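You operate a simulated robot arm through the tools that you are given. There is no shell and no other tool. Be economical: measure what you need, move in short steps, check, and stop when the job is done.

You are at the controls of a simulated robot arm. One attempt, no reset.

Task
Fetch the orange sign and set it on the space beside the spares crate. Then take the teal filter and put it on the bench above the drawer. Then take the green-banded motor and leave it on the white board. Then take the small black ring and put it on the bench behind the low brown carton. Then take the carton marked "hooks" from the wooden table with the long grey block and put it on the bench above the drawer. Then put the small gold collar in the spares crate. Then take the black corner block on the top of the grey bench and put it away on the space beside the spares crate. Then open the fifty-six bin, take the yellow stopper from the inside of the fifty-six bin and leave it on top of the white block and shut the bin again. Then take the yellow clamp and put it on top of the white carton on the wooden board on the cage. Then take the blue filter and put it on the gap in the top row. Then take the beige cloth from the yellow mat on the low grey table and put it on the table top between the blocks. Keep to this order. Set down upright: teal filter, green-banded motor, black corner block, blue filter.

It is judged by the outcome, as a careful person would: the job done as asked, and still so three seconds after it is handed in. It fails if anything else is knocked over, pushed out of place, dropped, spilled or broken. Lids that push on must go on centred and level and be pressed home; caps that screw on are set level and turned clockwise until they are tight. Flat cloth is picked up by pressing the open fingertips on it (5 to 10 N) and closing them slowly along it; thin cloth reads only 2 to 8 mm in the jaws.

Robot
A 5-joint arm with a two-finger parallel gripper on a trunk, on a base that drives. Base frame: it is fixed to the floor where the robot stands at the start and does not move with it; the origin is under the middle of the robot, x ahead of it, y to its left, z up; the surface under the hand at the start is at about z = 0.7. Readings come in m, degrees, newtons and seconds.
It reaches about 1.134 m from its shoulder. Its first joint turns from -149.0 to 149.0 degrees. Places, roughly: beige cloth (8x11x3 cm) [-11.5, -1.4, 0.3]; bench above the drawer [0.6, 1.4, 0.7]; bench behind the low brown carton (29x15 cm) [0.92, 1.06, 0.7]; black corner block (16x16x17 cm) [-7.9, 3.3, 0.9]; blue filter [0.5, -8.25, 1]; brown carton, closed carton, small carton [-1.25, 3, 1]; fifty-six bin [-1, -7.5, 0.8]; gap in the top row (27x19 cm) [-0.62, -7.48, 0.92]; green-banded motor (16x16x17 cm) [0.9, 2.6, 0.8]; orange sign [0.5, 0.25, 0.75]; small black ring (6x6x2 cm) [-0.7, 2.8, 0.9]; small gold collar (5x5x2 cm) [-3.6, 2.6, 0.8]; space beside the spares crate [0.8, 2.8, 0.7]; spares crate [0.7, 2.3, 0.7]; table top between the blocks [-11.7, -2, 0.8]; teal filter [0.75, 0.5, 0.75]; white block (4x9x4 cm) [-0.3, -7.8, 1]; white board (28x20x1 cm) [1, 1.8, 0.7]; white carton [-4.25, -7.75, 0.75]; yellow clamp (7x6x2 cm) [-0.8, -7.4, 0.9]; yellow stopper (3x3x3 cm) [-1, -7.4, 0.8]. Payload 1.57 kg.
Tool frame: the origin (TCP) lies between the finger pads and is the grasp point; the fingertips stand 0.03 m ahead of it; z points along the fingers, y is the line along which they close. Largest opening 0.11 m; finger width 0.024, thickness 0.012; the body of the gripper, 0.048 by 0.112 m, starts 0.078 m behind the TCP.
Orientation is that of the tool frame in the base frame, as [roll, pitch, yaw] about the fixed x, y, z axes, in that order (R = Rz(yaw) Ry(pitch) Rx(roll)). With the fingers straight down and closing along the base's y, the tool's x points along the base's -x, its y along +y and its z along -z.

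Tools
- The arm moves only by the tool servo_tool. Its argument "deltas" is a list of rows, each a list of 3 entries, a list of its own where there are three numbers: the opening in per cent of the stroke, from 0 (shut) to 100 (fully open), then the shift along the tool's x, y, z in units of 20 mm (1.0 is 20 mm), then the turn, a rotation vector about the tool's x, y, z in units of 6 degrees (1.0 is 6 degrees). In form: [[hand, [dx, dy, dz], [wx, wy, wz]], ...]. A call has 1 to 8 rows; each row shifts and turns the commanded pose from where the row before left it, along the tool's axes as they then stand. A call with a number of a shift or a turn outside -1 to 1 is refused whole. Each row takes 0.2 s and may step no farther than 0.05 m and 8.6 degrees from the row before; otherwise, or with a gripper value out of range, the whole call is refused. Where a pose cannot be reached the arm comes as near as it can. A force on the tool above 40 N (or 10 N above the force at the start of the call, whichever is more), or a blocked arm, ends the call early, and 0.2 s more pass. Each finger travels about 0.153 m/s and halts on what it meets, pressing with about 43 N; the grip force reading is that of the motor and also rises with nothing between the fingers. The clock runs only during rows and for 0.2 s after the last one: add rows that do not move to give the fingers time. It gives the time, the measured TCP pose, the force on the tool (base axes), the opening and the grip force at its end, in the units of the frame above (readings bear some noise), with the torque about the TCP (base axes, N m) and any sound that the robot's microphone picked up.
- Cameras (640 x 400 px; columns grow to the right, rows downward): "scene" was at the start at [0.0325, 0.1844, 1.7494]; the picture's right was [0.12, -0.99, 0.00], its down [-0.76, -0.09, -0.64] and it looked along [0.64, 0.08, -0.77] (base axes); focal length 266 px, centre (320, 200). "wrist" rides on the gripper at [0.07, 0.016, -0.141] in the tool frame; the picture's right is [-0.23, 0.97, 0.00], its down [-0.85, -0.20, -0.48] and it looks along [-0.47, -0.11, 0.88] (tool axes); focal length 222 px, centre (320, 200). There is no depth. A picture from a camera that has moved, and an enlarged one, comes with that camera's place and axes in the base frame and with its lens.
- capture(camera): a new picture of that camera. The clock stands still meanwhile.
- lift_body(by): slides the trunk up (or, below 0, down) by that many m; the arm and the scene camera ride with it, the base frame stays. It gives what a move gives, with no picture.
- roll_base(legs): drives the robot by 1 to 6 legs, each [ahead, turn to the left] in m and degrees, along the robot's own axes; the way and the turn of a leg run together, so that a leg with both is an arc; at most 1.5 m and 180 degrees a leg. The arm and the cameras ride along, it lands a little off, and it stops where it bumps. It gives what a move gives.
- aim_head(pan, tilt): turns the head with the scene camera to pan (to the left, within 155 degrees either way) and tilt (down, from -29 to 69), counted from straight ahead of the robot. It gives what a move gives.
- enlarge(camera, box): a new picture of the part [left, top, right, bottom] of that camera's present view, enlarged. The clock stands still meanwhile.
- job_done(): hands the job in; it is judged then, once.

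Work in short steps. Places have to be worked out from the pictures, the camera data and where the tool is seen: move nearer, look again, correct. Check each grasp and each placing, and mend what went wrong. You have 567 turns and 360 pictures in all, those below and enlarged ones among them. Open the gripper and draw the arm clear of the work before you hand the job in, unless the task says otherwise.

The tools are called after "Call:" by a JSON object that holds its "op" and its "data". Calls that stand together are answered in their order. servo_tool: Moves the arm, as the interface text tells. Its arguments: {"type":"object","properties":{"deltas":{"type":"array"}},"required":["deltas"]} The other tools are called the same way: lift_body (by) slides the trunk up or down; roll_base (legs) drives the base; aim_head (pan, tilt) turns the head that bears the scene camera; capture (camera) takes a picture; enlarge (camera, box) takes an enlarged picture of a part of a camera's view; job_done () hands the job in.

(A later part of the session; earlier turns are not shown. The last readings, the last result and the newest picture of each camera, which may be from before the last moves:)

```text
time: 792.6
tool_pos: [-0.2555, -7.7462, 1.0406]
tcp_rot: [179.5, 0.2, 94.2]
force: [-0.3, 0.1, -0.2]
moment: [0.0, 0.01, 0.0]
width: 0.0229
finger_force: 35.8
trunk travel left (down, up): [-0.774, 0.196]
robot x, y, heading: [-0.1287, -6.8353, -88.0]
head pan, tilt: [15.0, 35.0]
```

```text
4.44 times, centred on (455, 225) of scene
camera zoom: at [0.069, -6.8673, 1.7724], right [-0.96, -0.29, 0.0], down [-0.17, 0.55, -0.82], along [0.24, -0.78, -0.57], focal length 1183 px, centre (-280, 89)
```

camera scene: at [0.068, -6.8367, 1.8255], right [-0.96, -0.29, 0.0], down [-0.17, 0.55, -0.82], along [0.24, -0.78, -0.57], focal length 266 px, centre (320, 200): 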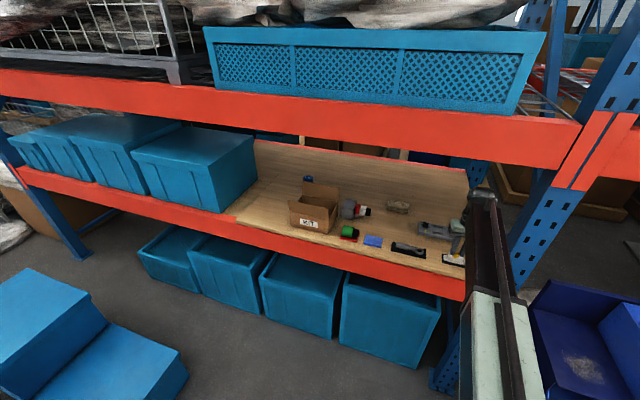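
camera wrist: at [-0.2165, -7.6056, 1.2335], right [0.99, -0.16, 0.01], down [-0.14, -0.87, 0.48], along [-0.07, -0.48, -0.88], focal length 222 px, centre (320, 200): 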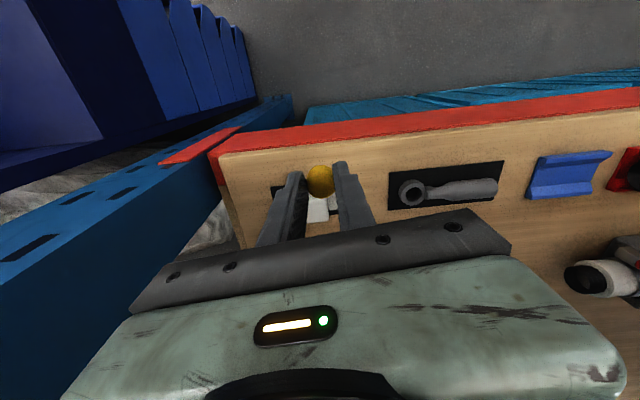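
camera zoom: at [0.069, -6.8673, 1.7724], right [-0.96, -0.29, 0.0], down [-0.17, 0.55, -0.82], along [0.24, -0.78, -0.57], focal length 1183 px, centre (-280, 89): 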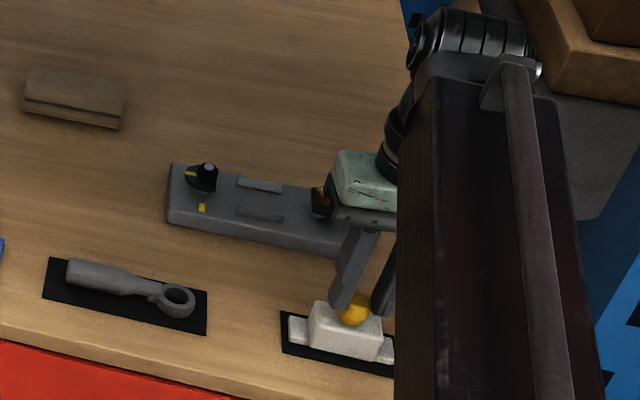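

Call:
{"op": "lift_body", "data": {"by": -0.006}}

Call:
{"op": "lift_body", "data": {"by": -0.006}}

Call:
{"op": "lift_body", "data": {"by": -0.006}}

Call:
{"op": "enlarge", "data": {"camera": "wrist", "box": [250, 130, 400, 230]}}

```text
time: 793.3
tool_pos: [-0.2551, -7.7451, 1.0374]
tcp_rot: [179.6, 0.5, 94.2]
force: [0.0, 0.4, 23.1]
moment: [-0.08, -0.04, 0.02]
width: 0.0231
finger_force: 35.5
trunk travel left (down, up): [-0.769, 0.201]
robot x, y, heading: [-0.1268, -6.8321, -87.9]
head pan, tilt: [15.0, 35.0]
stopped: the force on the tool passed its limit at 41 N (the readings are from after the stop); the commanded pose is now the measured one
```

```text
time: 793.6
tool_pos: [-0.2557, -7.7458, 1.0369]
tcp_rot: [179.5, 0.7, 94.2]
force: [0.0, 1.8, 30.3]
moment: [-0.09, -0.03, 0.02]
width: 0.0234
finger_force: 35.1
trunk travel left (down, up): [-0.768, 0.202]
robot x, y, heading: [-0.1262, -6.8348, -88.2]
head pan, tilt: [15.0, 35.0]
stopped: the force on the tool passed its limit at 46 N (the readings are from after the stop); the commanded pose is now the measured one
```

```text
time: 793.9
tool_pos: [-0.2548, -7.7449, 1.0365]
tcp_rot: [179.7, 0.9, 94.2]
force: [1.2, 1.0, 34.0]
moment: [-0.09, -0.05, 0.0]
width: 0.0231
finger_force: 35.4
trunk travel left (down, up): [-0.767, 0.203]
robot x, y, heading: [-0.1255, -6.8334, -88.0]
head pan, tilt: [15.0, 35.0]
stopped: the force on the tool passed its limit at 46 N (the readings are from after the stop); the commanded pose is now the measured one
```

```text
4.00 times, centred on (325, 180) of wrist
camera zoom: at [-0.2439, -7.6717, 1.1766], right [0.99, -0.15, 0.01], down [-0.14, -0.86, 0.49], along [-0.07, -0.48, -0.87], focal length 888 px, centre (300, 280)
```

zoom: 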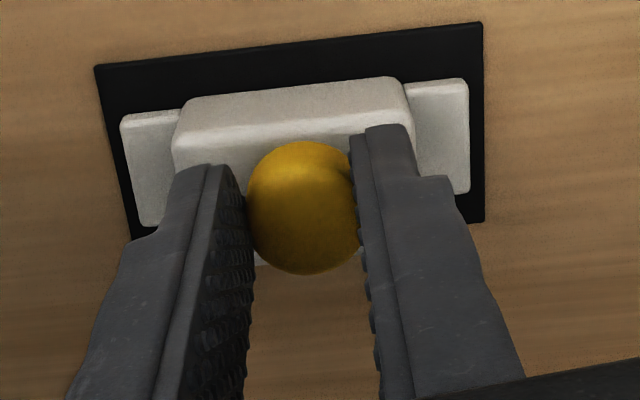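

On the block, well centred. Ease off and release.

Call:
{"op": "lift_body", "data": {"by": 0.003}}

Call:
{"op": "servo_tool", "data": {"deltas": [[22, [0, 0, 0], [0, 0, 0]], [26, [0, 0, 0], [0, 0, 0]], [32, [0, 0, 0], [0, 0, 0]], [40, [0, 0, 0], [0, 0, 0]]]}}

Call:
{"op": "lift_body", "data": {"by": 0.08}}

Call:
{"op": "capture", "data": {"camera": "wrist"}}

Call:
{"op": "enlarge", "data": {"camera": "scene", "box": [420, 180, 490, 270]}}

```text
time: 794.4
tool_pos: [-0.2558, -7.7479, 1.037]
tcp_rot: [179.5, 0.8, 94.2]
force: [0.2, 3.5, 7.8]
moment: [0.11, -0.04, -0.02]
width: 0.0229
finger_force: 35.6
trunk travel left (down, up): [-0.77, 0.2]
robot x, y, heading: [-0.1251, -6.8359, -88.5]
head pan, tilt: [15.0, 35.0]
```

```text
time: 795.4
tool_pos: [-0.2552, -7.7491, 1.0368]
tcp_rot: [179.6, 0.6, 94.2]
force: [0.1, -0.3, -1.1]
moment: [-0.01, 0.0, 0.01]
width: 0.0439
finger_force: 0.0
trunk travel left (down, up): [-0.77, 0.2]
robot x, y, heading: [-0.1278, -6.8312, -88.1]
head pan, tilt: [15.0, 35.0]
```

```text
time: 796.6
tool_pos: [-0.2555, -7.7489, 1.117]
tcp_rot: [179.6, 0.6, 94.3]
force: [0.2, -0.4, 0.9]
moment: [-0.01, -0.02, 0.02]
width: 0.0442
finger_force: 0.1
trunk travel left (down, up): [-0.85, 0.12]
robot x, y, heading: [-0.1237, -6.8335, -88.3]
head pan, tilt: [15.0, 35.0]
```

```text
139 pictures are left
camera wrist: at [-0.2442, -7.6754, 1.2565], right [0.99, -0.15, 0.01], down [-0.14, -0.86, 0.49], along [-0.07, -0.48, -0.87], focal length 222 px, centre (320, 200)
```

wrist: 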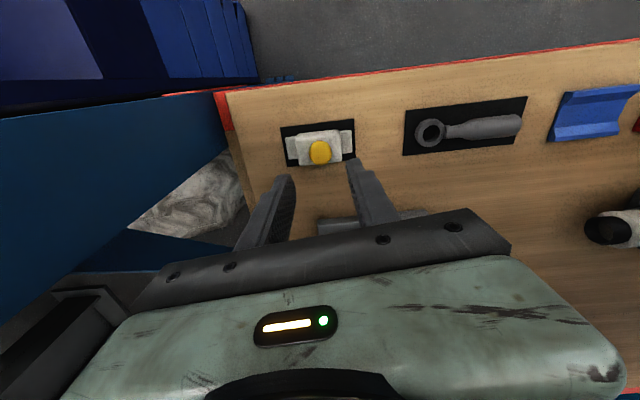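

```text
4.44 times, centred on (455, 225) of scene
camera zoom: at [0.0691, -6.8677, 1.8487], right [-0.96, -0.29, 0.0], down [-0.17, 0.55, -0.82], along [0.24, -0.78, -0.57], focal length 1183 px, centre (-280, 89)
```

zoom: 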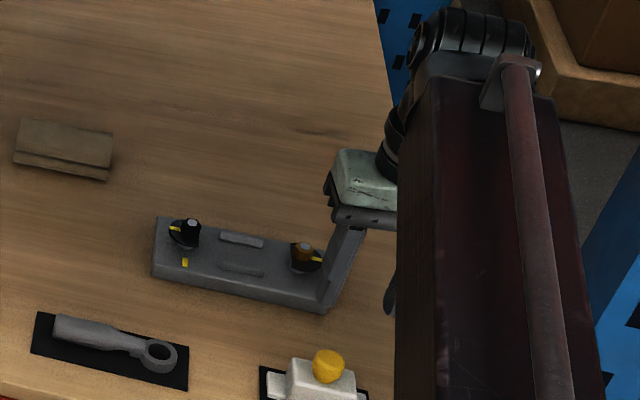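

The stopper stands on the white block. Now back out and relocate in front of bin 56 to push it shut.

Call:
{"op": "roll_base", "data": {"legs": [[-0.5, 0], [0, -90], [0.74, 0], [0, 88]]}}

Call:
{"op": "aim_head", "data": {"pan": 10, "tilt": 35}}

Call:
{"op": "capture", "data": {"camera": "scene"}}

```text
time: 810.8
tool_pos: [-1.0208, -7.2682, 1.1156]
tcp_rot: [179.7, 0.6, 93.4]
force: [-0.3, -0.7, 0.3]
moment: [0.01, 0.05, 0.01]
width: 0.044
finger_force: 0.1
trunk travel left (down, up): [-0.85, 0.12]
robot x, y, heading: [-0.9158, -6.3506, -89.6]
head pan, tilt: [15.0, 35.0]
```

```text
time: 811.4
tool_pos: [-1.0231, -7.2687, 1.117]
tcp_rot: [179.7, 0.5, 93.4]
force: [-1.2, -0.6, 0.3]
moment: [-0.01, -0.03, 0.0]
width: 0.0438
finger_force: 0.1
trunk travel left (down, up): [-0.85, 0.12]
robot x, y, heading: [-0.9134, -6.3549, -89.7]
head pan, tilt: [10.0, 35.0]
```

```text
137 pictures are left
camera scene: at [-0.727, -6.3966, 1.8489], right [-0.98, -0.18, 0.0], down [-0.1, 0.56, -0.82], along [0.15, -0.81, -0.57], focal length 266 px, centre (320, 200)
```

scene: 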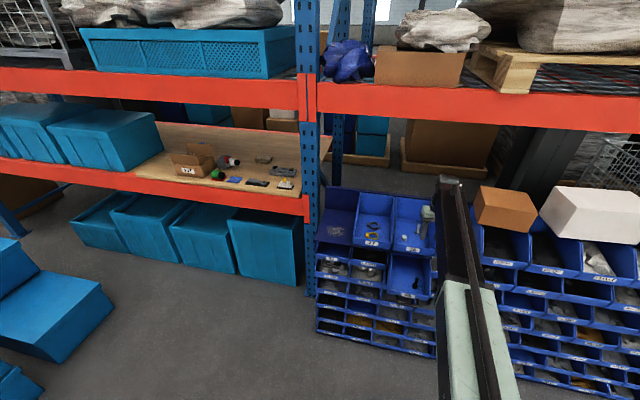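

Call:
{"op": "roll_base", "data": {"legs": [[-0.19, 0]]}}

Call:
{"op": "servo_tool", "data": {"deltas": [[20, [0, 0, 0], [0, 0, 0]], [0, [0, 0.9, 0], [0, 0.1, 0]], [0, [0, 0, 0], [0, 0, 0]]]}}

Call:
{"op": "lift_body", "data": {"by": -0.325}}

Call:
{"op": "enlarge", "data": {"camera": "scene", "box": [350, 100, 500, 250]}}

Call:
{"op": "capture", "data": {"camera": "wrist"}}

```text
time: 813.0
tool_pos: [-1.0194, -7.0758, 1.1179]
tcp_rot: [179.6, 0.6, 93.5]
force: [0.4, 1.3, 0.0]
moment: [0.01, -0.03, 0.02]
width: 0.0441
finger_force: 0.0
trunk travel left (down, up): [-0.85, 0.12]
robot x, y, heading: [-0.9128, -6.1629, -89.5]
head pan, tilt: [10.0, 35.0]
```

```text
time: 813.8
tool_pos: [-1.0009, -7.0747, 1.115]
tcp_rot: [179.7, -0.1, 93.6]
force: [-0.3, -0.1, -0.1]
moment: [-0.01, -0.01, 0.02]
width: 0.0001
finger_force: 21.9
trunk travel left (down, up): [-0.85, 0.12]
robot x, y, heading: [-0.9145, -6.1639, -89.5]
head pan, tilt: [10.0, 35.0]
```

```text
time: 817.0
tool_pos: [-1.0024, -7.0736, 0.7915]
tcp_rot: [179.6, 0.1, 93.5]
force: [-0.3, -0.1, 0.4]
moment: [-0.01, -0.02, -0.03]
width: 0.0001
finger_force: 20.9
trunk travel left (down, up): [-0.525, 0.445]
robot x, y, heading: [-0.9115, -6.1576, -89.6]
head pan, tilt: [10.0, 35.0]
```

```text
2.67 times, centred on (425, 175) of scene
camera zoom: at [-0.7265, -6.2038, 1.5238], right [-0.98, -0.18, 0.0], down [-0.1, 0.56, -0.82], along [0.15, -0.81, -0.57], focal length 710 px, centre (40, 267)
```

zoom: 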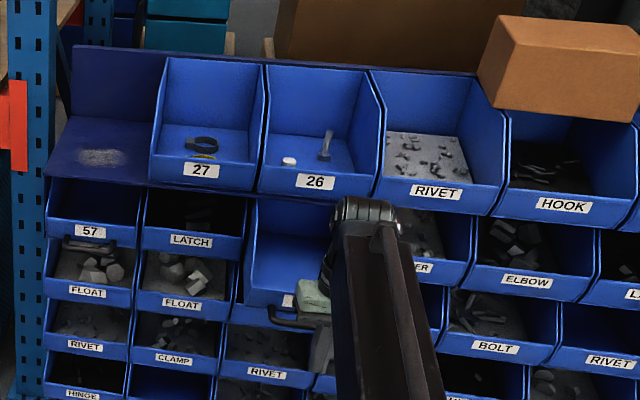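

```text
135 pictures are left
camera wrist: at [-0.9897, -7.0027, 0.9323], right [0.99, -0.17, 0.01], down [-0.15, -0.87, 0.48], along [-0.07, -0.47, -0.88], focal length 222 px, centre (320, 200)
```

wrist: 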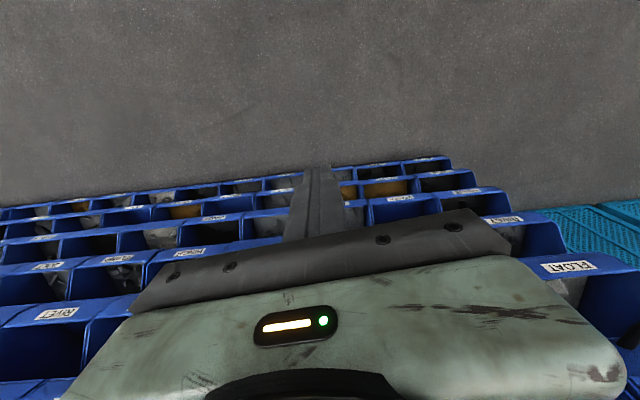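

Fingers are in front of the handle. Push: drive forward in steps.

Call:
{"op": "roll_base", "data": {"legs": [[0.12, 0]]}}

Call:
{"op": "enlarge", "data": {"camera": "scene", "box": [350, 100, 500, 250]}}

```text
time: 818.2
tool_pos: [-1.0025, -7.1965, 0.7916]
tcp_rot: [179.6, 0.0, 93.4]
force: [0.5, -0.9, 0.2]
moment: [-0.03, 0.01, 0.03]
width: 0.0
finger_force: 21.1
trunk travel left (down, up): [-0.525, 0.445]
robot x, y, heading: [-0.9118, -6.2895, -89.6]
head pan, tilt: [10.0, 35.0]
```

```text
2.67 times, centred on (425, 175) of scene
camera zoom: at [-0.7257, -6.3257, 1.5237], right [-0.98, -0.18, 0.0], down [-0.1, 0.56, -0.82], along [0.15, -0.81, -0.57], focal length 710 px, centre (40, 267)
```

zoom: 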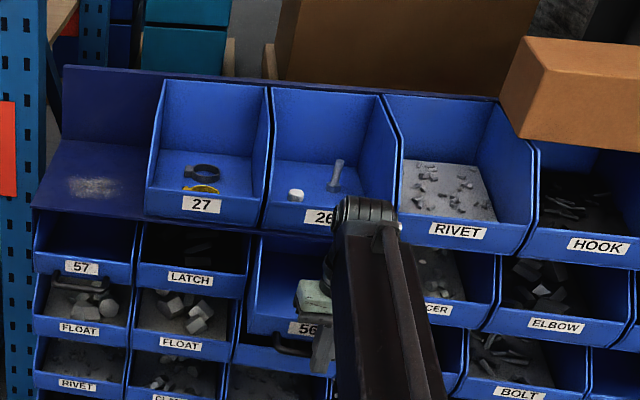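

Call:
{"op": "roll_base", "data": {"legs": [[0.07, 0]]}}

Call:
{"op": "enlarge", "data": {"camera": "scene", "box": [350, 130, 480, 250]}}

```text
time: 819.2
tool_pos: [-1.0033, -7.2669, 0.7927]
tcp_rot: [179.6, 0.2, 93.4]
force: [0.6, 0.1, 0.4]
moment: [-0.01, 0.01, 0.01]
width: 0.0
finger_force: 21.4
trunk travel left (down, up): [-0.525, 0.445]
robot x, y, heading: [-0.9127, -6.3543, -89.9]
head pan, tilt: [10.0, 35.0]
```

```text
3.33 times, centred on (415, 190) of scene
camera zoom: at [-0.7253, -6.3965, 1.5237], right [-0.98, -0.18, 0.0], down [-0.1, 0.56, -0.82], along [0.15, -0.81, -0.57], focal length 887 px, centre (3, 233)
```

zoom: 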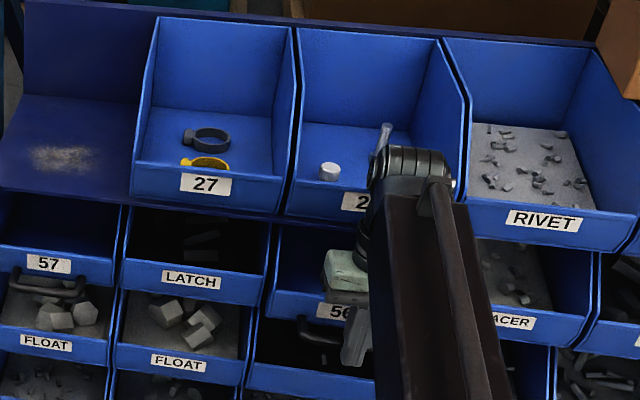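

Call:
{"op": "roll_base", "data": {"legs": [[0.012, 0]]}}

Call:
{"op": "enlarge", "data": {"camera": "scene", "box": [350, 130, 480, 250]}}

```text
time: 820.0
tool_pos: [-1.0028, -7.2793, 0.7924]
tcp_rot: [179.6, 0.2, 93.4]
force: [-0.2, 0.0, 0.2]
moment: [-0.01, 0.01, -0.01]
width: 0.0
finger_force: 21.0
trunk travel left (down, up): [-0.525, 0.445]
robot x, y, heading: [-0.9136, -6.3678, -89.9]
head pan, tilt: [10.0, 35.0]
```

```text
3.33 times, centred on (415, 190) of scene
camera zoom: at [-0.7252, -6.4085, 1.5237], right [-0.98, -0.18, 0.0], down [-0.1, 0.56, -0.82], along [0.15, -0.81, -0.57], focal length 887 px, centre (3, 233)
```

zoom: 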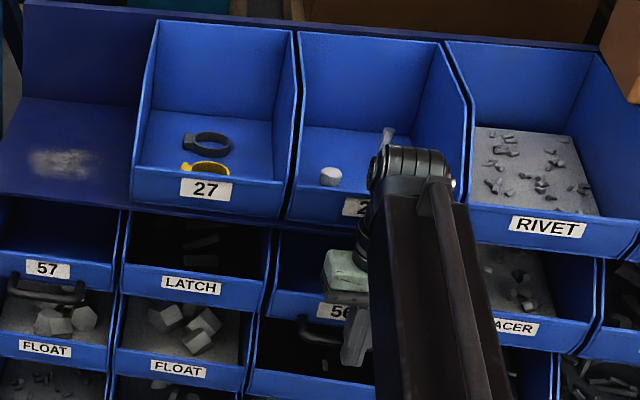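

Call:
{"op": "roll_base", "data": {"legs": [[0.009, 0]]}}

Call:
{"op": "enlarge", "data": {"camera": "scene", "box": [350, 130, 480, 250]}}

```text
time: 820.7
tool_pos: [-1.0033, -7.2866, 0.7923]
tcp_rot: [179.7, -0.2, 93.5]
force: [1.0, 26.8, -11.2]
moment: [0.53, -0.07, -0.08]
width: 0.0001
finger_force: 21.1
trunk travel left (down, up): [-0.525, 0.445]
robot x, y, heading: [-0.9112, -6.3772, -89.6]
head pan, tilt: [10.0, 35.0]
```

```text
3.33 times, centred on (415, 190) of scene
camera zoom: at [-0.7251, -6.4165, 1.5236], right [-0.98, -0.18, 0.0], down [-0.1, 0.56, -0.82], along [0.15, -0.81, -0.57], focal length 887 px, centre (3, 233)
```

zoom: 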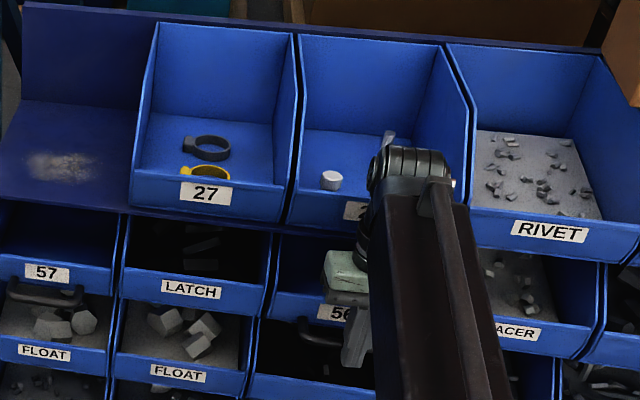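

Hit the stop (27 N): bin 56 is shut. Back off, rise, and move toward bin 27.

Call:
{"op": "roll_base", "data": {"legs": [[-0.12, 0]]}}

Call:
{"op": "lift_body", "data": {"by": 0.33}}

Call:
{"op": "servo_tool", "data": {"deltas": [[60, [0, 1, 0], [0, 0, 0]], [60, [0, 1, 0], [0, 0, 0]], [60, [0, 1, 0], [0, 0, 0]], [60, [0, 1, 0], [0, 0, 0]], [60, [0, 1, 0], [0, 0, 0]], [60, [0, 1, 0], [0, 0, 0]], [60, [0, 1, 0], [0, 0, 0]], [60, [0, 1, 0], [0, 0, 0]]]}}

Call:
{"op": "enlarge", "data": {"camera": "scene", "box": [340, 130, 500, 290]}}

```text
time: 822.0
tool_pos: [-1.0024, -7.1634, 0.7918]
tcp_rot: [179.5, -0.3, 93.6]
force: [-0.1, 0.3, -0.9]
moment: [0.04, -0.02, 0.0]
width: 0.0001
finger_force: 21.5
trunk travel left (down, up): [-0.525, 0.445]
robot x, y, heading: [-0.9131, -6.2542, -89.7]
head pan, tilt: [10.0, 35.0]
```

```text
time: 825.2
tool_pos: [-1.0014, -7.1626, 1.1222]
tcp_rot: [179.7, -0.1, 93.6]
force: [0.3, -0.1, -0.1]
moment: [-0.01, 0.01, -0.01]
width: 0.0
finger_force: 20.9
trunk travel left (down, up): [-0.855, 0.115]
robot x, y, heading: [-0.912, -6.2527, -89.5]
head pan, tilt: [10.0, 35.0]
```

```text
time: 827.0
tool_pos: [-0.8412, -7.1521, 1.1223]
tcp_rot: [179.6, -0.2, 93.6]
force: [-0.7, -0.4, 0.2]
moment: [0.01, -0.02, -0.01]
width: 0.066
finger_force: 0.1
trunk travel left (down, up): [-0.855, 0.115]
robot x, y, heading: [-0.9105, -6.2521, -89.6]
head pan, tilt: [10.0, 35.0]
```

```text
2.50 times, centred on (420, 210) of scene
camera zoom: at [-0.7256, -6.2932, 1.8537], right [-0.98, -0.18, 0.0], down [-0.1, 0.56, -0.82], along [0.15, -0.81, -0.57], focal length 665 px, centre (70, 175)
```

zoom: 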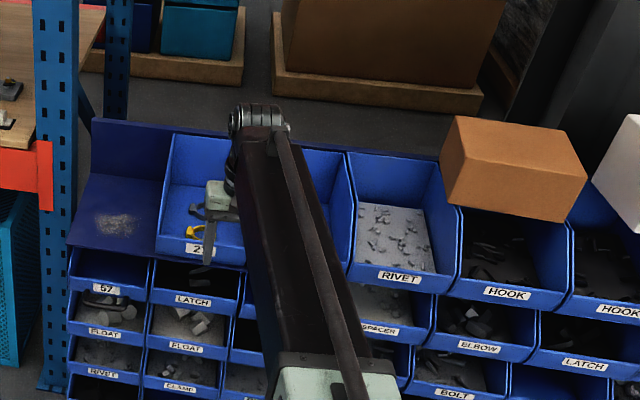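

Call:
{"op": "servo_tool", "data": {"deltas": [[60, [0, 1, 0], [0, 0, 0]], [60, [0, 1, 0], [0, 0, 0]]]}}

Call:
{"op": "roll_base", "data": {"legs": [[0.22, 0]]}}

Call:
{"op": "capture", "data": {"camera": "wrist"}}

Call:
{"op": "enlarge", "data": {"camera": "scene", "box": [350, 130, 470, 270]}}

```text
time: 827.6
tool_pos: [-0.802, -7.1513, 1.1227]
tcp_rot: [179.6, -0.2, 93.5]
force: [0.5, -0.5, 0.2]
moment: [0.01, 0.02, 0.03]
width: 0.0658
finger_force: 0.0
trunk travel left (down, up): [-0.855, 0.115]
robot x, y, heading: [-0.9115, -6.2498, -89.8]
head pan, tilt: [10.0, 35.0]
```

```text
time: 829.3
tool_pos: [-0.8003, -7.3714, 1.1202]
tcp_rot: [179.6, -0.2, 93.4]
force: [0.6, -0.7, 0.0]
moment: [0.01, -0.01, 0.02]
width: 0.066
finger_force: 0.1
trunk travel left (down, up): [-0.855, 0.115]
robot x, y, heading: [-0.9149, -6.4731, -89.5]
head pan, tilt: [10.0, 35.0]
```

```text
129 pictures are left
camera wrist: at [-0.7884, -7.2997, 1.2621], right [0.99, -0.17, 0.01], down [-0.15, -0.87, 0.47], along [-0.07, -0.47, -0.88], focal length 222 px, centre (320, 200)
```

wrist: 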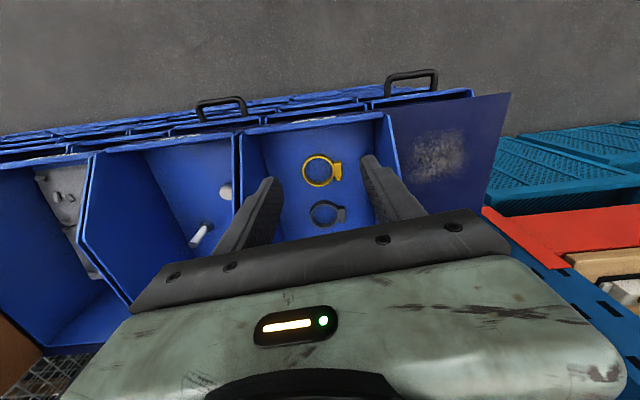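

```text
2.86 times, centred on (410, 200) of scene
camera zoom: at [-0.7243, -6.5137, 1.8537], right [-0.98, -0.18, 0.0], down [-0.1, 0.56, -0.82], along [0.15, -0.81, -0.57], focal length 760 px, centre (63, 200)
```

zoom: 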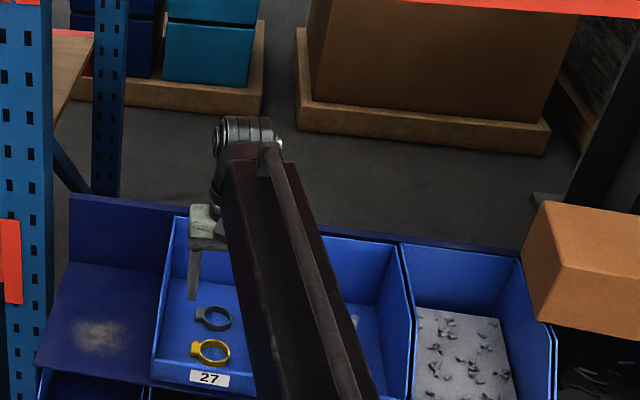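

Yellow clamp centre ≈ (−0.803, −7.416), z≈0.94. Inch forward and lower.

Call:
{"op": "roll_base", "data": {"legs": [[0.045, 0]]}}

Call:
{"op": "servo_tool", "data": {"deltas": [[80, [0, 0, 0], [0, 0, 0]], [80, [0, 0, 0], [0, 0, 0]]]}}

Call:
{"op": "lift_body", "data": {"by": -0.09}}

Call:
{"op": "capture", "data": {"camera": "wrist"}}

```text
time: 830.2
tool_pos: [-0.7996, -7.4172, 1.1212]
tcp_rot: [179.7, -0.2, 93.5]
force: [0.7, 1.1, 0.0]
moment: [0.03, 0.0, 0.0]
width: 0.0661
finger_force: 0.1
trunk travel left (down, up): [-0.855, 0.115]
robot x, y, heading: [-0.9043, -6.5166, -89.4]
head pan, tilt: [10.0, 35.0]
```

```text
time: 830.8
tool_pos: [-0.8, -7.416, 1.1224]
tcp_rot: [179.6, -0.3, 93.5]
force: [0.2, 0.5, 0.4]
moment: [-0.02, 0.01, 0.02]
width: 0.088
finger_force: 0.1
trunk travel left (down, up): [-0.855, 0.115]
robot x, y, heading: [-0.9101, -6.522, -89.3]
head pan, tilt: [10.0, 35.0]
```

```text
time: 832.1
tool_pos: [-0.8004, -7.4168, 1.0322]
tcp_rot: [179.7, -0.2, 93.5]
force: [-0.6, -0.1, -0.1]
moment: [-0.01, -0.02, 0.0]
width: 0.088
finger_force: 0.1
trunk travel left (down, up): [-0.765, 0.205]
robot x, y, heading: [-0.9091, -6.5138, -89.5]
head pan, tilt: [10.0, 35.0]
```

```text
127 pictures are left
camera wrist: at [-0.7881, -7.3448, 1.1727], right [0.99, -0.17, 0.01], down [-0.15, -0.87, 0.47], along [-0.07, -0.47, -0.88], focal length 222 px, centre (320, 200)
```

wrist: 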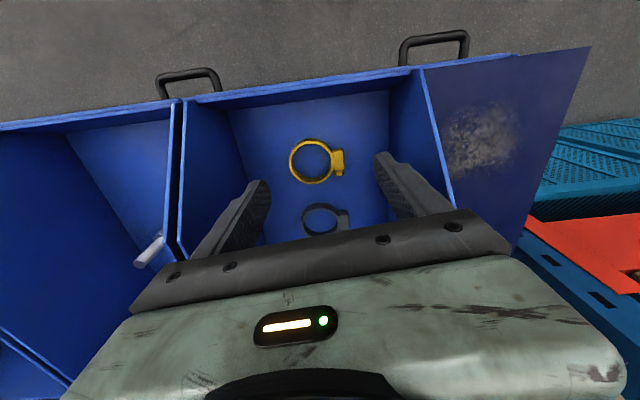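

Call:
{"op": "servo_tool", "data": {"deltas": [[80, [-0.15, -0.15, 0], [0, 0, 0]]]}}

Call:
{"op": "lift_body", "data": {"by": -0.055}}

Call:
{"op": "capture", "data": {"camera": "wrist"}}

```text
time: 832.5
tool_pos: [-0.8023, -7.4195, 1.0317]
tcp_rot: [179.5, -0.2, 93.4]
force: [0.5, 0.5, 1.0]
moment: [0.0, 0.03, -0.02]
width: 0.0883
finger_force: 0.1
trunk travel left (down, up): [-0.765, 0.205]
robot x, y, heading: [-0.9138, -6.5183, -89.5]
head pan, tilt: [10.0, 35.0]
```

```text
time: 833.4
tool_pos: [-0.8032, -7.4193, 0.9761]
tcp_rot: [179.6, -0.1, 93.6]
force: [-0.6, 0.3, -0.6]
moment: [0.0, 0.0, 0.03]
width: 0.0881
finger_force: 0.2
trunk travel left (down, up): [-0.71, 0.26]
robot x, y, heading: [-0.9102, -6.5154, -89.8]
head pan, tilt: [10.0, 35.0]
```

```text
126 pictures are left
camera wrist: at [-0.7908, -7.3481, 1.1176], right [0.99, -0.17, 0.01], down [-0.15, -0.87, 0.47], along [-0.07, -0.47, -0.88], focal length 222 px, centre (320, 200)
```

wrist: 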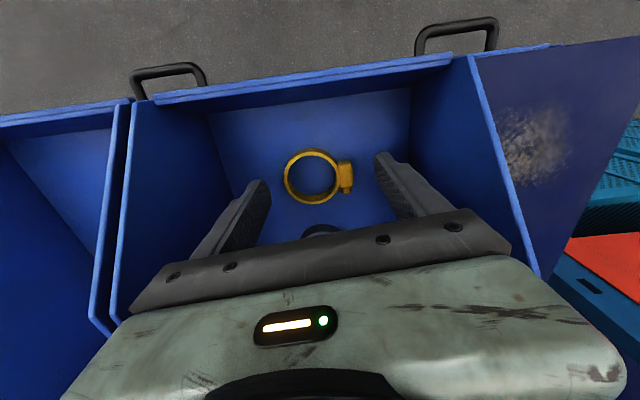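

Call:
{"op": "lift_body", "data": {"by": -0.022}}

Call:
{"op": "lift_body", "data": {"by": -0.008}}

Call:
{"op": "lift_body", "data": {"by": -0.006}}

Call:
{"op": "enlarge", "data": {"camera": "wrist", "box": [230, 120, 420, 240]}}

```text
time: 834.1
tool_pos: [-0.8029, -7.4195, 0.9549]
tcp_rot: [179.6, -0.3, 93.5]
force: [-1.0, 1.1, 0.7]
moment: [-0.01, 0.0, -0.03]
width: 0.0879
finger_force: 0.1
trunk travel left (down, up): [-0.688, 0.282]
robot x, y, heading: [-0.9111, -6.5168, -89.7]
head pan, tilt: [10.0, 35.0]
```

```text
time: 834.7
tool_pos: [-0.8035, -7.4187, 0.9467]
tcp_rot: [179.6, -0.2, 93.5]
force: [0.1, -1.7, 2.5]
moment: [-0.08, 0.13, 0.07]
width: 0.088
finger_force: 0.1
trunk travel left (down, up): [-0.68, 0.29]
robot x, y, heading: [-0.9113, -6.5155, -89.6]
head pan, tilt: [10.0, 35.0]
```

```text
time: 835.1
tool_pos: [-0.8026, -7.4195, 0.9464]
tcp_rot: [179.8, 0.2, 93.6]
force: [1.2, 1.7, 23.7]
moment: [0.22, 1.11, -0.03]
width: 0.0866
finger_force: 0.0
trunk travel left (down, up): [-0.678, 0.292]
robot x, y, heading: [-0.9112, -6.5175, -89.7]
head pan, tilt: [10.0, 35.0]
stopped: the force on the tool passed its limit at 54 N (the readings are from after the stop); the commanded pose is now the measured one
```

```text
3.33 times, centred on (325, 180) of wrist
camera zoom: at [-0.791, -7.347, 1.087], right [0.99, -0.17, 0.0], down [-0.15, -0.86, 0.48], along [-0.08, -0.47, -0.88], focal length 740 px, centre (303, 267)
```

zoom: 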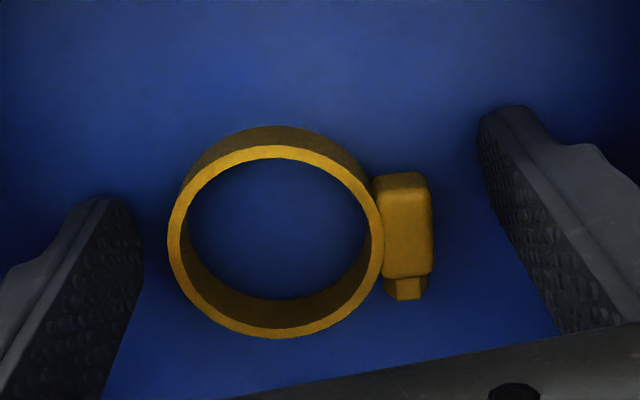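

Floor contact. Raise 5 mm and close.

Call:
{"op": "lift_body", "data": {"by": 0.007}}

Call:
{"op": "servo_tool", "data": {"deltas": [[70, [0, 0, 0], [0, 0, 0]], [60, [0, 0, 0], [0, 0, 0]], [52, [0, 0, 0], [0, 0, 0]], [44, [0, 0, 0], [0, 0, 0]], [36, [0, 0, 0], [0, 0, 0]], [30, [0, 0, 0], [0, 0, 0]]]}}

Call:
{"op": "lift_body", "data": {"by": 0.05}}

Call:
{"op": "capture", "data": {"camera": "wrist"}}

```text
time: 835.6
tool_pos: [-0.8025, -7.4222, 0.9517]
tcp_rot: [179.7, 0.1, 93.6]
force: [0.3, -0.7, -0.3]
moment: [-0.01, 0.01, 0.01]
width: 0.0881
finger_force: 0.0
trunk travel left (down, up): [-0.685, 0.285]
robot x, y, heading: [-0.9091, -6.5154, -89.4]
head pan, tilt: [10.0, 35.0]
```

```text
time: 837.0
tool_pos: [-0.8033, -7.4218, 0.9525]
tcp_rot: [179.7, 0.1, 93.6]
force: [-0.9, 0.4, -0.1]
moment: [-0.02, 0.01, 0.03]
width: 0.0638
finger_force: 43.0
trunk travel left (down, up): [-0.685, 0.285]
robot x, y, heading: [-0.9101, -6.5174, -89.7]
head pan, tilt: [10.0, 35.0]
```

```text
time: 837.9
tool_pos: [-0.8024, -7.4218, 1.0007]
tcp_rot: [179.7, 0.1, 93.6]
force: [0.9, 0.0, -0.6]
moment: [0.02, 0.0, 0.01]
width: 0.0639
finger_force: 43.2
trunk travel left (down, up): [-0.735, 0.235]
robot x, y, heading: [-0.9139, -6.5175, -89.6]
head pan, tilt: [10.0, 35.0]
```

```text
124 pictures are left
camera wrist: at [-0.7909, -7.3495, 1.1416], right [0.99, -0.17, 0.01], down [-0.15, -0.87, 0.48], along [-0.08, -0.47, -0.88], focal length 222 px, centre (320, 200)
```

wrist: 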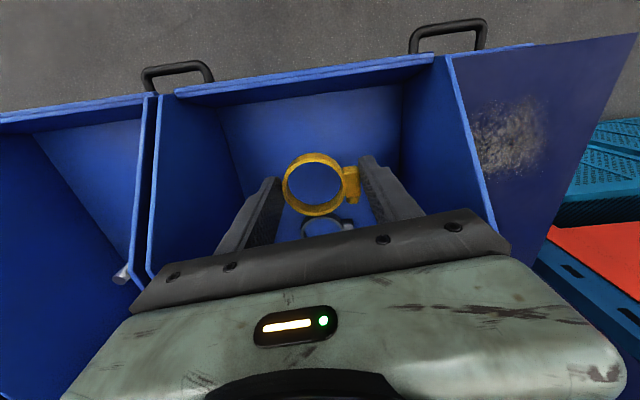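

Clamp held. Raise, back off, and go to the cage with the white carton near (−4.25, −7.75).

Call:
{"op": "lift_body", "data": {"by": 0.16}}

Call:
{"op": "roll_base", "data": {"legs": [[-0.3, 0], [0, -90], [1.5, 0], [1.5, 0]]}}

Call:
{"op": "aim_head", "data": {"pan": 80, "tilt": 30}}

Call:
{"op": "capture", "data": {"camera": "scene"}}

```text
time: 839.8
tool_pos: [-0.8039, -7.4213, 1.1626]
tcp_rot: [179.7, 0.0, 93.5]
force: [0.4, -0.2, -0.9]
moment: [0.01, -0.01, 0.02]
width: 0.0636
finger_force: 43.3
trunk travel left (down, up): [-0.895, 0.075]
robot x, y, heading: [-0.9117, -6.5137, -89.3]
head pan, tilt: [10.0, 35.0]
```

```text
time: 859.9
tool_pos: [-4.8701, -6.3828, 1.1607]
tcp_rot: [179.7, 0.1, 4.7]
force: [0.3, 0.2, 0.3]
moment: [0.01, 0.03, -0.01]
width: 0.0628
finger_force: 42.9
trunk travel left (down, up): [-0.895, 0.075]
robot x, y, heading: [-3.9697, -6.2574, -178.0]
head pan, tilt: [10.0, 35.0]
```

```text
time: 861.3
tool_pos: [-4.8705, -6.3822, 1.1619]
tcp_rot: [179.6, 0.2, 4.8]
force: [0.8, 0.4, 0.2]
moment: [0.01, 0.04, 0.0]
width: 0.0629
finger_force: 42.8
trunk travel left (down, up): [-0.895, 0.075]
robot x, y, heading: [-3.9709, -6.2577, -178.1]
head pan, tilt: [80.0, 30.0]
```

```text
123 pictures are left
camera scene: at [-3.9303, -6.5166, 1.901], right [-0.99, 0.14, 0.0], down [0.07, 0.49, -0.87], along [-0.12, -0.86, -0.5], focal length 266 px, centre (320, 200)
```

scene: 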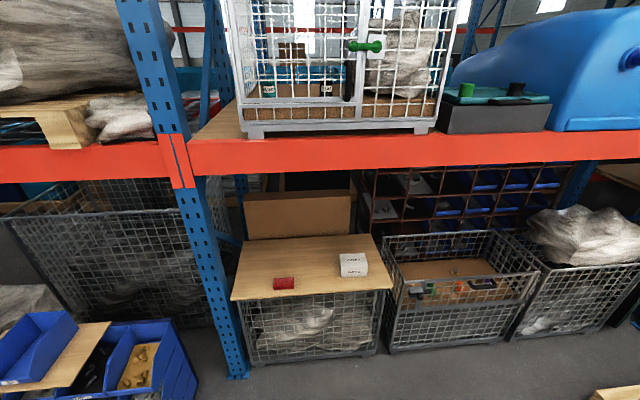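

Call:
{"op": "roll_base", "data": {"legs": [[0.4, 0], [0, 88], [0.35, 0]]}}

Call:
{"op": "aim_head", "data": {"pan": 0, "tilt": 40}}

Call:
{"op": "capture", "data": {"camera": "scene"}}

Call:
{"op": "capture", "data": {"camera": "wrist"}}

```text
time: 869.5
tool_pos: [-4.2946, -7.5285, 1.1595]
tcp_rot: [179.7, 0.0, 92.0]
force: [-0.3, -0.2, 0.3]
moment: [0.02, 0.0, -0.03]
width: 0.0627
finger_force: 42.5
trunk travel left (down, up): [-0.895, 0.075]
robot x, y, heading: [-4.3956, -6.6212, -90.4]
head pan, tilt: [80.0, 30.0]
```

```text
time: 871.0
tool_pos: [-4.293, -7.5263, 1.1611]
tcp_rot: [179.7, 0.1, 91.9]
force: [0.2, 0.6, -0.9]
moment: [-0.03, 0.02, -0.02]
width: 0.0626
finger_force: 43.3
trunk travel left (down, up): [-0.895, 0.075]
robot x, y, heading: [-4.3972, -6.6152, -90.2]
head pan, tilt: [0.0, 40.0]
```

```text
122 pictures are left
camera scene: at [-4.2269, -6.6618, 1.8857], right [-1.0, 0.01, 0.0], down [0.0, 0.64, -0.77], along [0.0, -0.77, -0.64], focal length 266 px, centre (320, 200)
```

scene: 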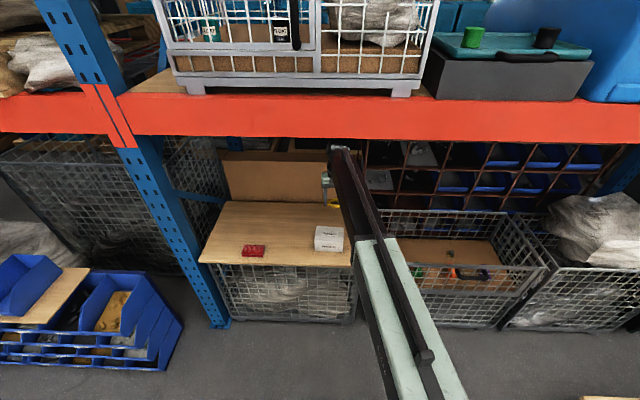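

```text
121 pictures are left
camera wrist: at [-4.2799, -7.4551, 1.3016], right [0.98, -0.19, 0.01], down [-0.17, -0.86, 0.48], along [-0.09, -0.47, -0.88], focal length 222 px, centre (320, 200)
```

wrist: 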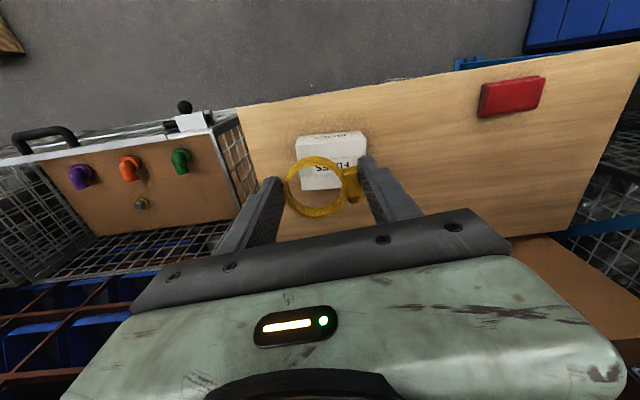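

White carton top ≈ (−4.28, −7.60, ~0.88). Drive 7 cm forward, lower partly and re-check.

Call:
{"op": "roll_base", "data": {"legs": [[0.07, 0]]}}

Call:
{"op": "lift_body", "data": {"by": -0.14}}

Call:
{"op": "capture", "data": {"camera": "wrist"}}

Call:
{"op": "enlarge", "data": {"camera": "scene", "box": [270, 140, 390, 270]}}

```text
time: 872.0
tool_pos: [-4.2954, -7.5988, 1.1608]
tcp_rot: [179.7, 0.1, 91.9]
force: [0.3, -0.9, -1.3]
moment: [0.04, 0.01, 0.0]
width: 0.0627
finger_force: 42.7
trunk travel left (down, up): [-0.895, 0.075]
robot x, y, heading: [-4.4, -6.6909, -90.3]
head pan, tilt: [0.0, 40.0]
```

```text
time: 873.7
tool_pos: [-4.2947, -7.5973, 1.0214]
tcp_rot: [179.7, 0.2, 92.0]
force: [0.9, -0.2, -0.5]
moment: [0.0, 0.02, 0.0]
width: 0.0627
finger_force: 42.5
trunk travel left (down, up): [-0.755, 0.215]
robot x, y, heading: [-4.3959, -6.6913, -90.4]
head pan, tilt: [0.0, 40.0]
```

```text
120 pictures are left
camera wrist: at [-4.2805, -7.5258, 1.1617], right [0.98, -0.19, 0.01], down [-0.17, -0.86, 0.48], along [-0.09, -0.47, -0.88], focal length 222 px, centre (320, 200)
```

wrist: 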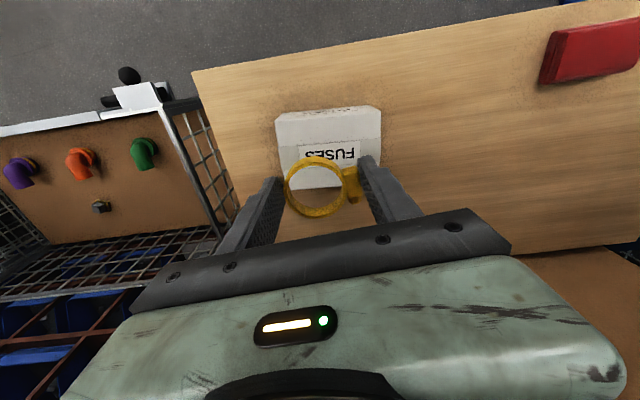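

```text
3.08 times, centred on (330, 205) of scene
camera zoom: at [-4.2276, -6.7324, 1.7457], right [-1.0, 0.01, 0.0], down [0.0, 0.64, -0.77], along [-0.01, -0.77, -0.64], focal length 819 px, centre (289, 185)
```

zoom: 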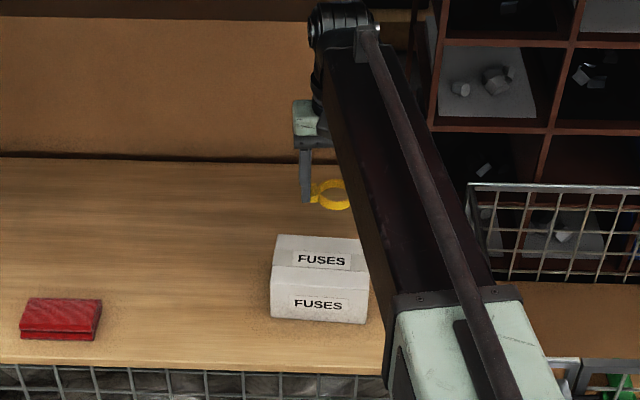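

Carton top: z≈0.87, centre (−4.279, −7.61). Align and lower.

Call:
{"op": "servo_tool", "data": {"deltas": [[30, [-0.58, 0.8, 0], [0, 0, 0]]]}}

Call:
{"op": "lift_body", "data": {"by": -0.09}}

Call:
{"op": "capture", "data": {"camera": "wrist"}}

Call:
{"op": "enlarge", "data": {"camera": "scene", "box": [280, 120, 380, 230]}}

```text
time: 874.1
tool_pos: [-4.2778, -7.6069, 1.0213]
tcp_rot: [179.7, 0.1, 92.0]
force: [-1.0, -0.3, -0.6]
moment: [0.0, -0.04, -0.01]
width: 0.0626
finger_force: 43.3
trunk travel left (down, up): [-0.755, 0.215]
robot x, y, heading: [-4.4016, -6.6916, -90.6]
head pan, tilt: [0.0, 40.0]
```

```text
time: 875.3
tool_pos: [-4.2783, -7.6093, 0.9315]
tcp_rot: [179.7, 0.2, 92.1]
force: [-1.0, -0.6, -0.1]
moment: [0.01, 0.0, -0.02]
width: 0.0628
finger_force: 43.2
trunk travel left (down, up): [-0.665, 0.305]
robot x, y, heading: [-4.3972, -6.6883, -90.4]
head pan, tilt: [0.0, 40.0]
```

```text
118 pictures are left
camera wrist: at [-4.2636, -7.5367, 1.0717], right [0.98, -0.19, 0.01], down [-0.17, -0.86, 0.48], along [-0.09, -0.47, -0.88], focal length 222 px, centre (320, 200)
```

wrist: 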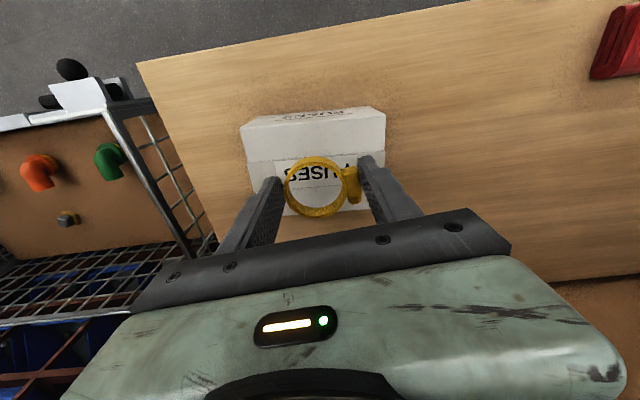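

```text
3.64 times, centred on (330, 175) of scene
camera zoom: at [-4.2276, -6.7324, 1.6557], right [-1.0, 0.01, 0.0], down [0.0, 0.64, -0.77], along [-0.01, -0.77, -0.64], focal length 968 px, centre (284, 291)
```

zoom: 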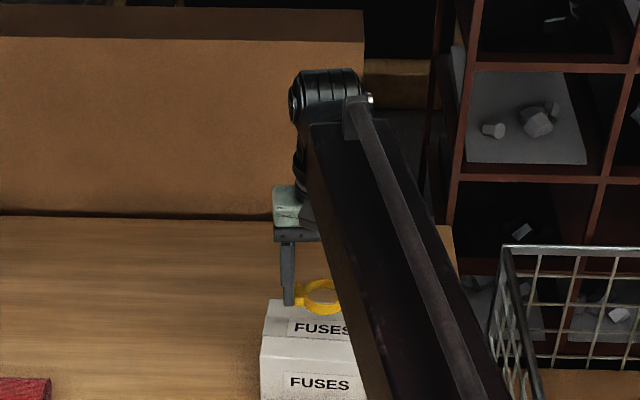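

Call:
{"op": "lift_body", "data": {"by": -0.015}}

Call:
{"op": "lift_body", "data": {"by": -0.006}}

Call:
{"op": "lift_body", "data": {"by": -0.005}}

Call:
{"op": "enlarge", "data": {"camera": "wrist", "box": [230, 100, 420, 230]}}

```text
time: 875.9
tool_pos: [-4.2763, -7.6083, 0.9165]
tcp_rot: [179.6, 0.2, 92.1]
force: [0.3, 0.4, -0.6]
moment: [-0.01, 0.0, 0.04]
width: 0.0626
finger_force: 43.3
trunk travel left (down, up): [-0.65, 0.32]
robot x, y, heading: [-4.3963, -6.6922, -90.2]
head pan, tilt: [0.0, 40.0]
```

```text
time: 876.5
tool_pos: [-4.2772, -7.6082, 0.9097]
tcp_rot: [179.7, 0.2, 92.0]
force: [0.3, 0.8, -0.5]
moment: [-0.03, -0.02, -0.01]
width: 0.0628
finger_force: 43.1
trunk travel left (down, up): [-0.644, 0.326]
robot x, y, heading: [-4.4005, -6.6889, -90.4]
head pan, tilt: [0.0, 40.0]
```

```text
time: 877.0
tool_pos: [-4.2778, -7.6087, 0.9054]
tcp_rot: [179.7, 0.2, 92.0]
force: [-0.9, 0.4, -0.7]
moment: [-0.02, -0.03, 0.01]
width: 0.0626
finger_force: 42.8
trunk travel left (down, up): [-0.639, 0.331]
robot x, y, heading: [-4.3977, -6.6881, -90.4]
head pan, tilt: [0.0, 40.0]
```

```text
3.08 times, centred on (325, 165) of wrist
camera zoom: at [-4.2636, -7.5367, 1.0456], right [0.98, -0.19, 0.01], down [-0.17, -0.86, 0.48], along [-0.09, -0.47, -0.88], focal length 684 px, centre (305, 308)
```

zoom: 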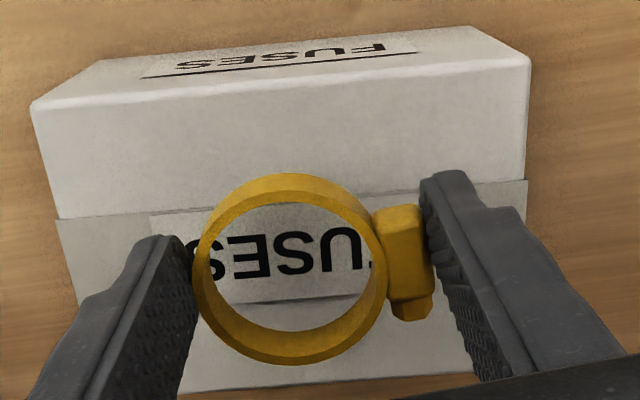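

Call:
{"op": "servo_tool", "data": {"deltas": [[30, [0.3, 0, 0], [0, 0, 0]]]}}

Call:
{"op": "lift_body", "data": {"by": -0.005}}

Call:
{"op": "lift_body", "data": {"by": -0.005}}

Call:
{"op": "lift_body", "data": {"by": -0.005}}

```text
time: 877.4
tool_pos: [-4.277, -7.6018, 0.9036]
tcp_rot: [179.9, 0.1, 92.0]
force: [0.0, 0.6, 0.0]
moment: [0.02, 0.01, -0.02]
width: 0.0629
finger_force: 42.6
trunk travel left (down, up): [-0.639, 0.331]
robot x, y, heading: [-4.3934, -6.6884, -90.3]
head pan, tilt: [0.0, 40.0]
```

```text
time: 878.0
tool_pos: [-4.2782, -7.6012, 0.8998]
tcp_rot: [179.6, 0.1, 92.0]
force: [-0.4, -0.6, -0.8]
moment: [-0.02, -0.02, -0.01]
width: 0.0626
finger_force: 42.7
trunk travel left (down, up): [-0.634, 0.336]
robot x, y, heading: [-4.398, -6.6911, -90.4]
head pan, tilt: [0.0, 40.0]
```

```text
time: 878.5
tool_pos: [-4.2781, -7.6024, 0.8957]
tcp_rot: [179.7, 0.0, 92.0]
force: [-0.1, 0.7, -1.0]
moment: [-0.01, -0.01, -0.04]
width: 0.0626
finger_force: 42.8
trunk travel left (down, up): [-0.629, 0.341]
robot x, y, heading: [-4.397, -6.6904, -90.4]
head pan, tilt: [0.0, 40.0]
```

```text
time: 879.0
tool_pos: [-4.2786, -7.6019, 0.89]
tcp_rot: [179.6, 0.1, 92.0]
force: [-0.1, 0.0, -0.9]
moment: [-0.01, 0.01, -0.04]
width: 0.0626
finger_force: 42.8
trunk travel left (down, up): [-0.624, 0.346]
robot x, y, heading: [-4.3974, -6.6897, -90.5]
head pan, tilt: [0.0, 40.0]
```

Call:
{"op": "lift_body", "data": {"by": -0.006}}

Call:
{"op": "lift_body", "data": {"by": -0.006}}

Call:
{"op": "lift_body", "data": {"by": -0.005}}

Call:
{"op": "enlarge", "data": {"camera": "wrist", "box": [230, 100, 420, 230]}}

```text
time: 879.6
tool_pos: [-4.2779, -7.6024, 0.8837]
tcp_rot: [179.7, 0.1, 92.1]
force: [-1.0, 0.1, -0.8]
moment: [-0.03, 0.01, -0.03]
width: 0.0626
finger_force: 43.0
trunk travel left (down, up): [-0.618, 0.352]
robot x, y, heading: [-4.3976, -6.6917, -90.4]
head pan, tilt: [0.0, 40.0]
```

```text
time: 880.1
tool_pos: [-4.2779, -7.6015, 0.8783]
tcp_rot: [179.7, 0.1, 91.9]
force: [-0.1, 0.3, -0.2]
moment: [0.0, 0.0, 0.0]
width: 0.063
finger_force: 42.8
trunk travel left (down, up): [-0.612, 0.358]
robot x, y, heading: [-4.4002, -6.6907, -90.7]
head pan, tilt: [0.0, 40.0]
```

```text
time: 880.7
tool_pos: [-4.2775, -7.6027, 0.8738]
tcp_rot: [179.6, 0.2, 92.0]
force: [0.4, -6.1, 15.1]
moment: [-0.04, 0.19, 0.12]
width: 0.0626
finger_force: 42.7
trunk travel left (down, up): [-0.607, 0.363]
robot x, y, heading: [-4.3996, -6.6897, -90.6]
head pan, tilt: [0.0, 40.0]
```

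```text
3.08 times, centred on (325, 165) of wrist
camera zoom: at [-4.2636, -7.5296, 1.0146], right [0.98, -0.19, 0.01], down [-0.17, -0.86, 0.48], along [-0.09, -0.47, -0.88], focal length 684 px, centre (305, 308)
```

zoom: 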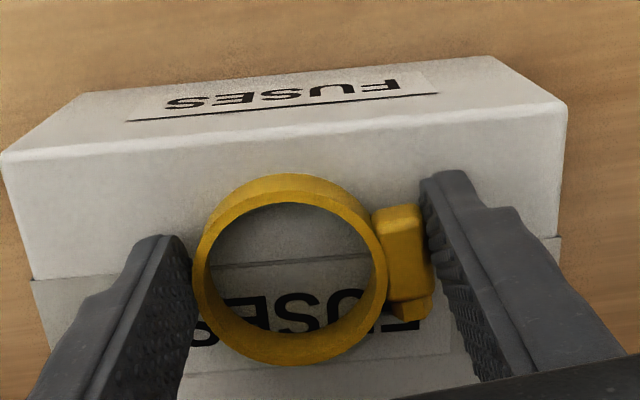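

Contact on the carton. Release and rise.

Call:
{"op": "servo_tool", "data": {"deltas": [[60, [0, 0, 0], [0, 0, 0]], [64, [0, 0, 0], [0, 0, 0]], [70, [0, 0, 0], [0, 0, 0]], [80, [0, 0, 0], [0, 0, 0]]]}}

Call:
{"op": "lift_body", "data": {"by": 0.1}}

Call:
{"op": "capture", "data": {"camera": "wrist"}}

Call:
{"op": "enlarge", "data": {"camera": "scene", "box": [280, 140, 380, 250]}}

```text
time: 881.7
tool_pos: [-4.278, -7.6023, 0.8743]
tcp_rot: [179.8, 0.1, 92.1]
force: [0.2, -0.2, -0.3]
moment: [-0.01, -0.02, 0.02]
width: 0.088
finger_force: 0.0
trunk travel left (down, up): [-0.607, 0.363]
robot x, y, heading: [-4.3993, -6.6931, -90.4]
head pan, tilt: [0.0, 40.0]
```

```text
time: 883.0
tool_pos: [-4.2779, -7.6029, 0.9729]
tcp_rot: [179.7, 0.1, 91.9]
force: [0.7, -0.6, 0.4]
moment: [0.01, -0.03, -0.02]
width: 0.0881
finger_force: 0.0
trunk travel left (down, up): [-0.707, 0.263]
robot x, y, heading: [-4.4015, -6.6864, -90.3]
head pan, tilt: [0.0, 40.0]
```

```text
114 pictures are left
camera wrist: at [-4.2635, -7.5302, 1.1136], right [0.98, -0.19, 0.01], down [-0.17, -0.86, 0.48], along [-0.09, -0.47, -0.88], focal length 222 px, centre (320, 200)
```

wrist: 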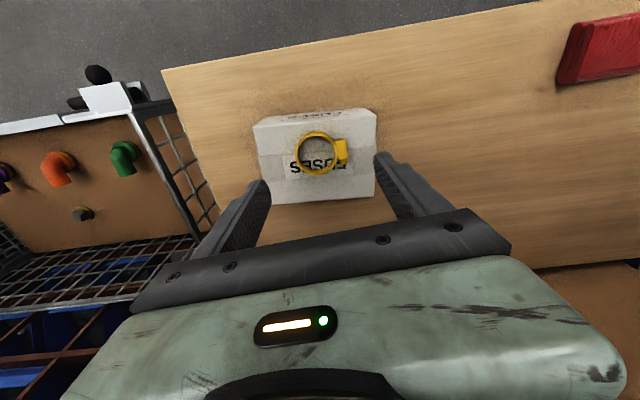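

```text
3.64 times, centred on (330, 195) of scene
camera zoom: at [-4.2275, -6.7325, 1.6977], right [-1.0, 0.01, 0.0], down [0.0, 0.64, -0.77], along [-0.01, -0.77, -0.64], focal length 968 px, centre (284, 218)
```

zoom: 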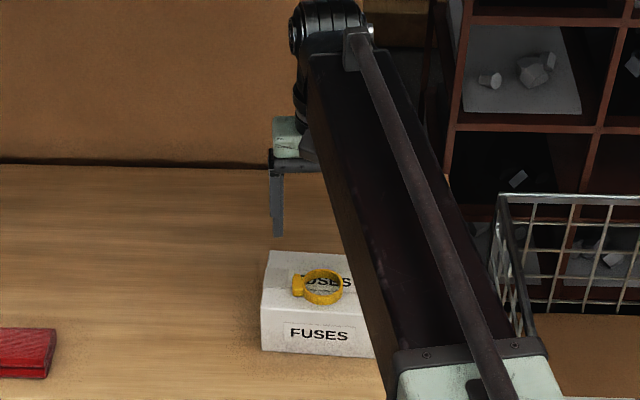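

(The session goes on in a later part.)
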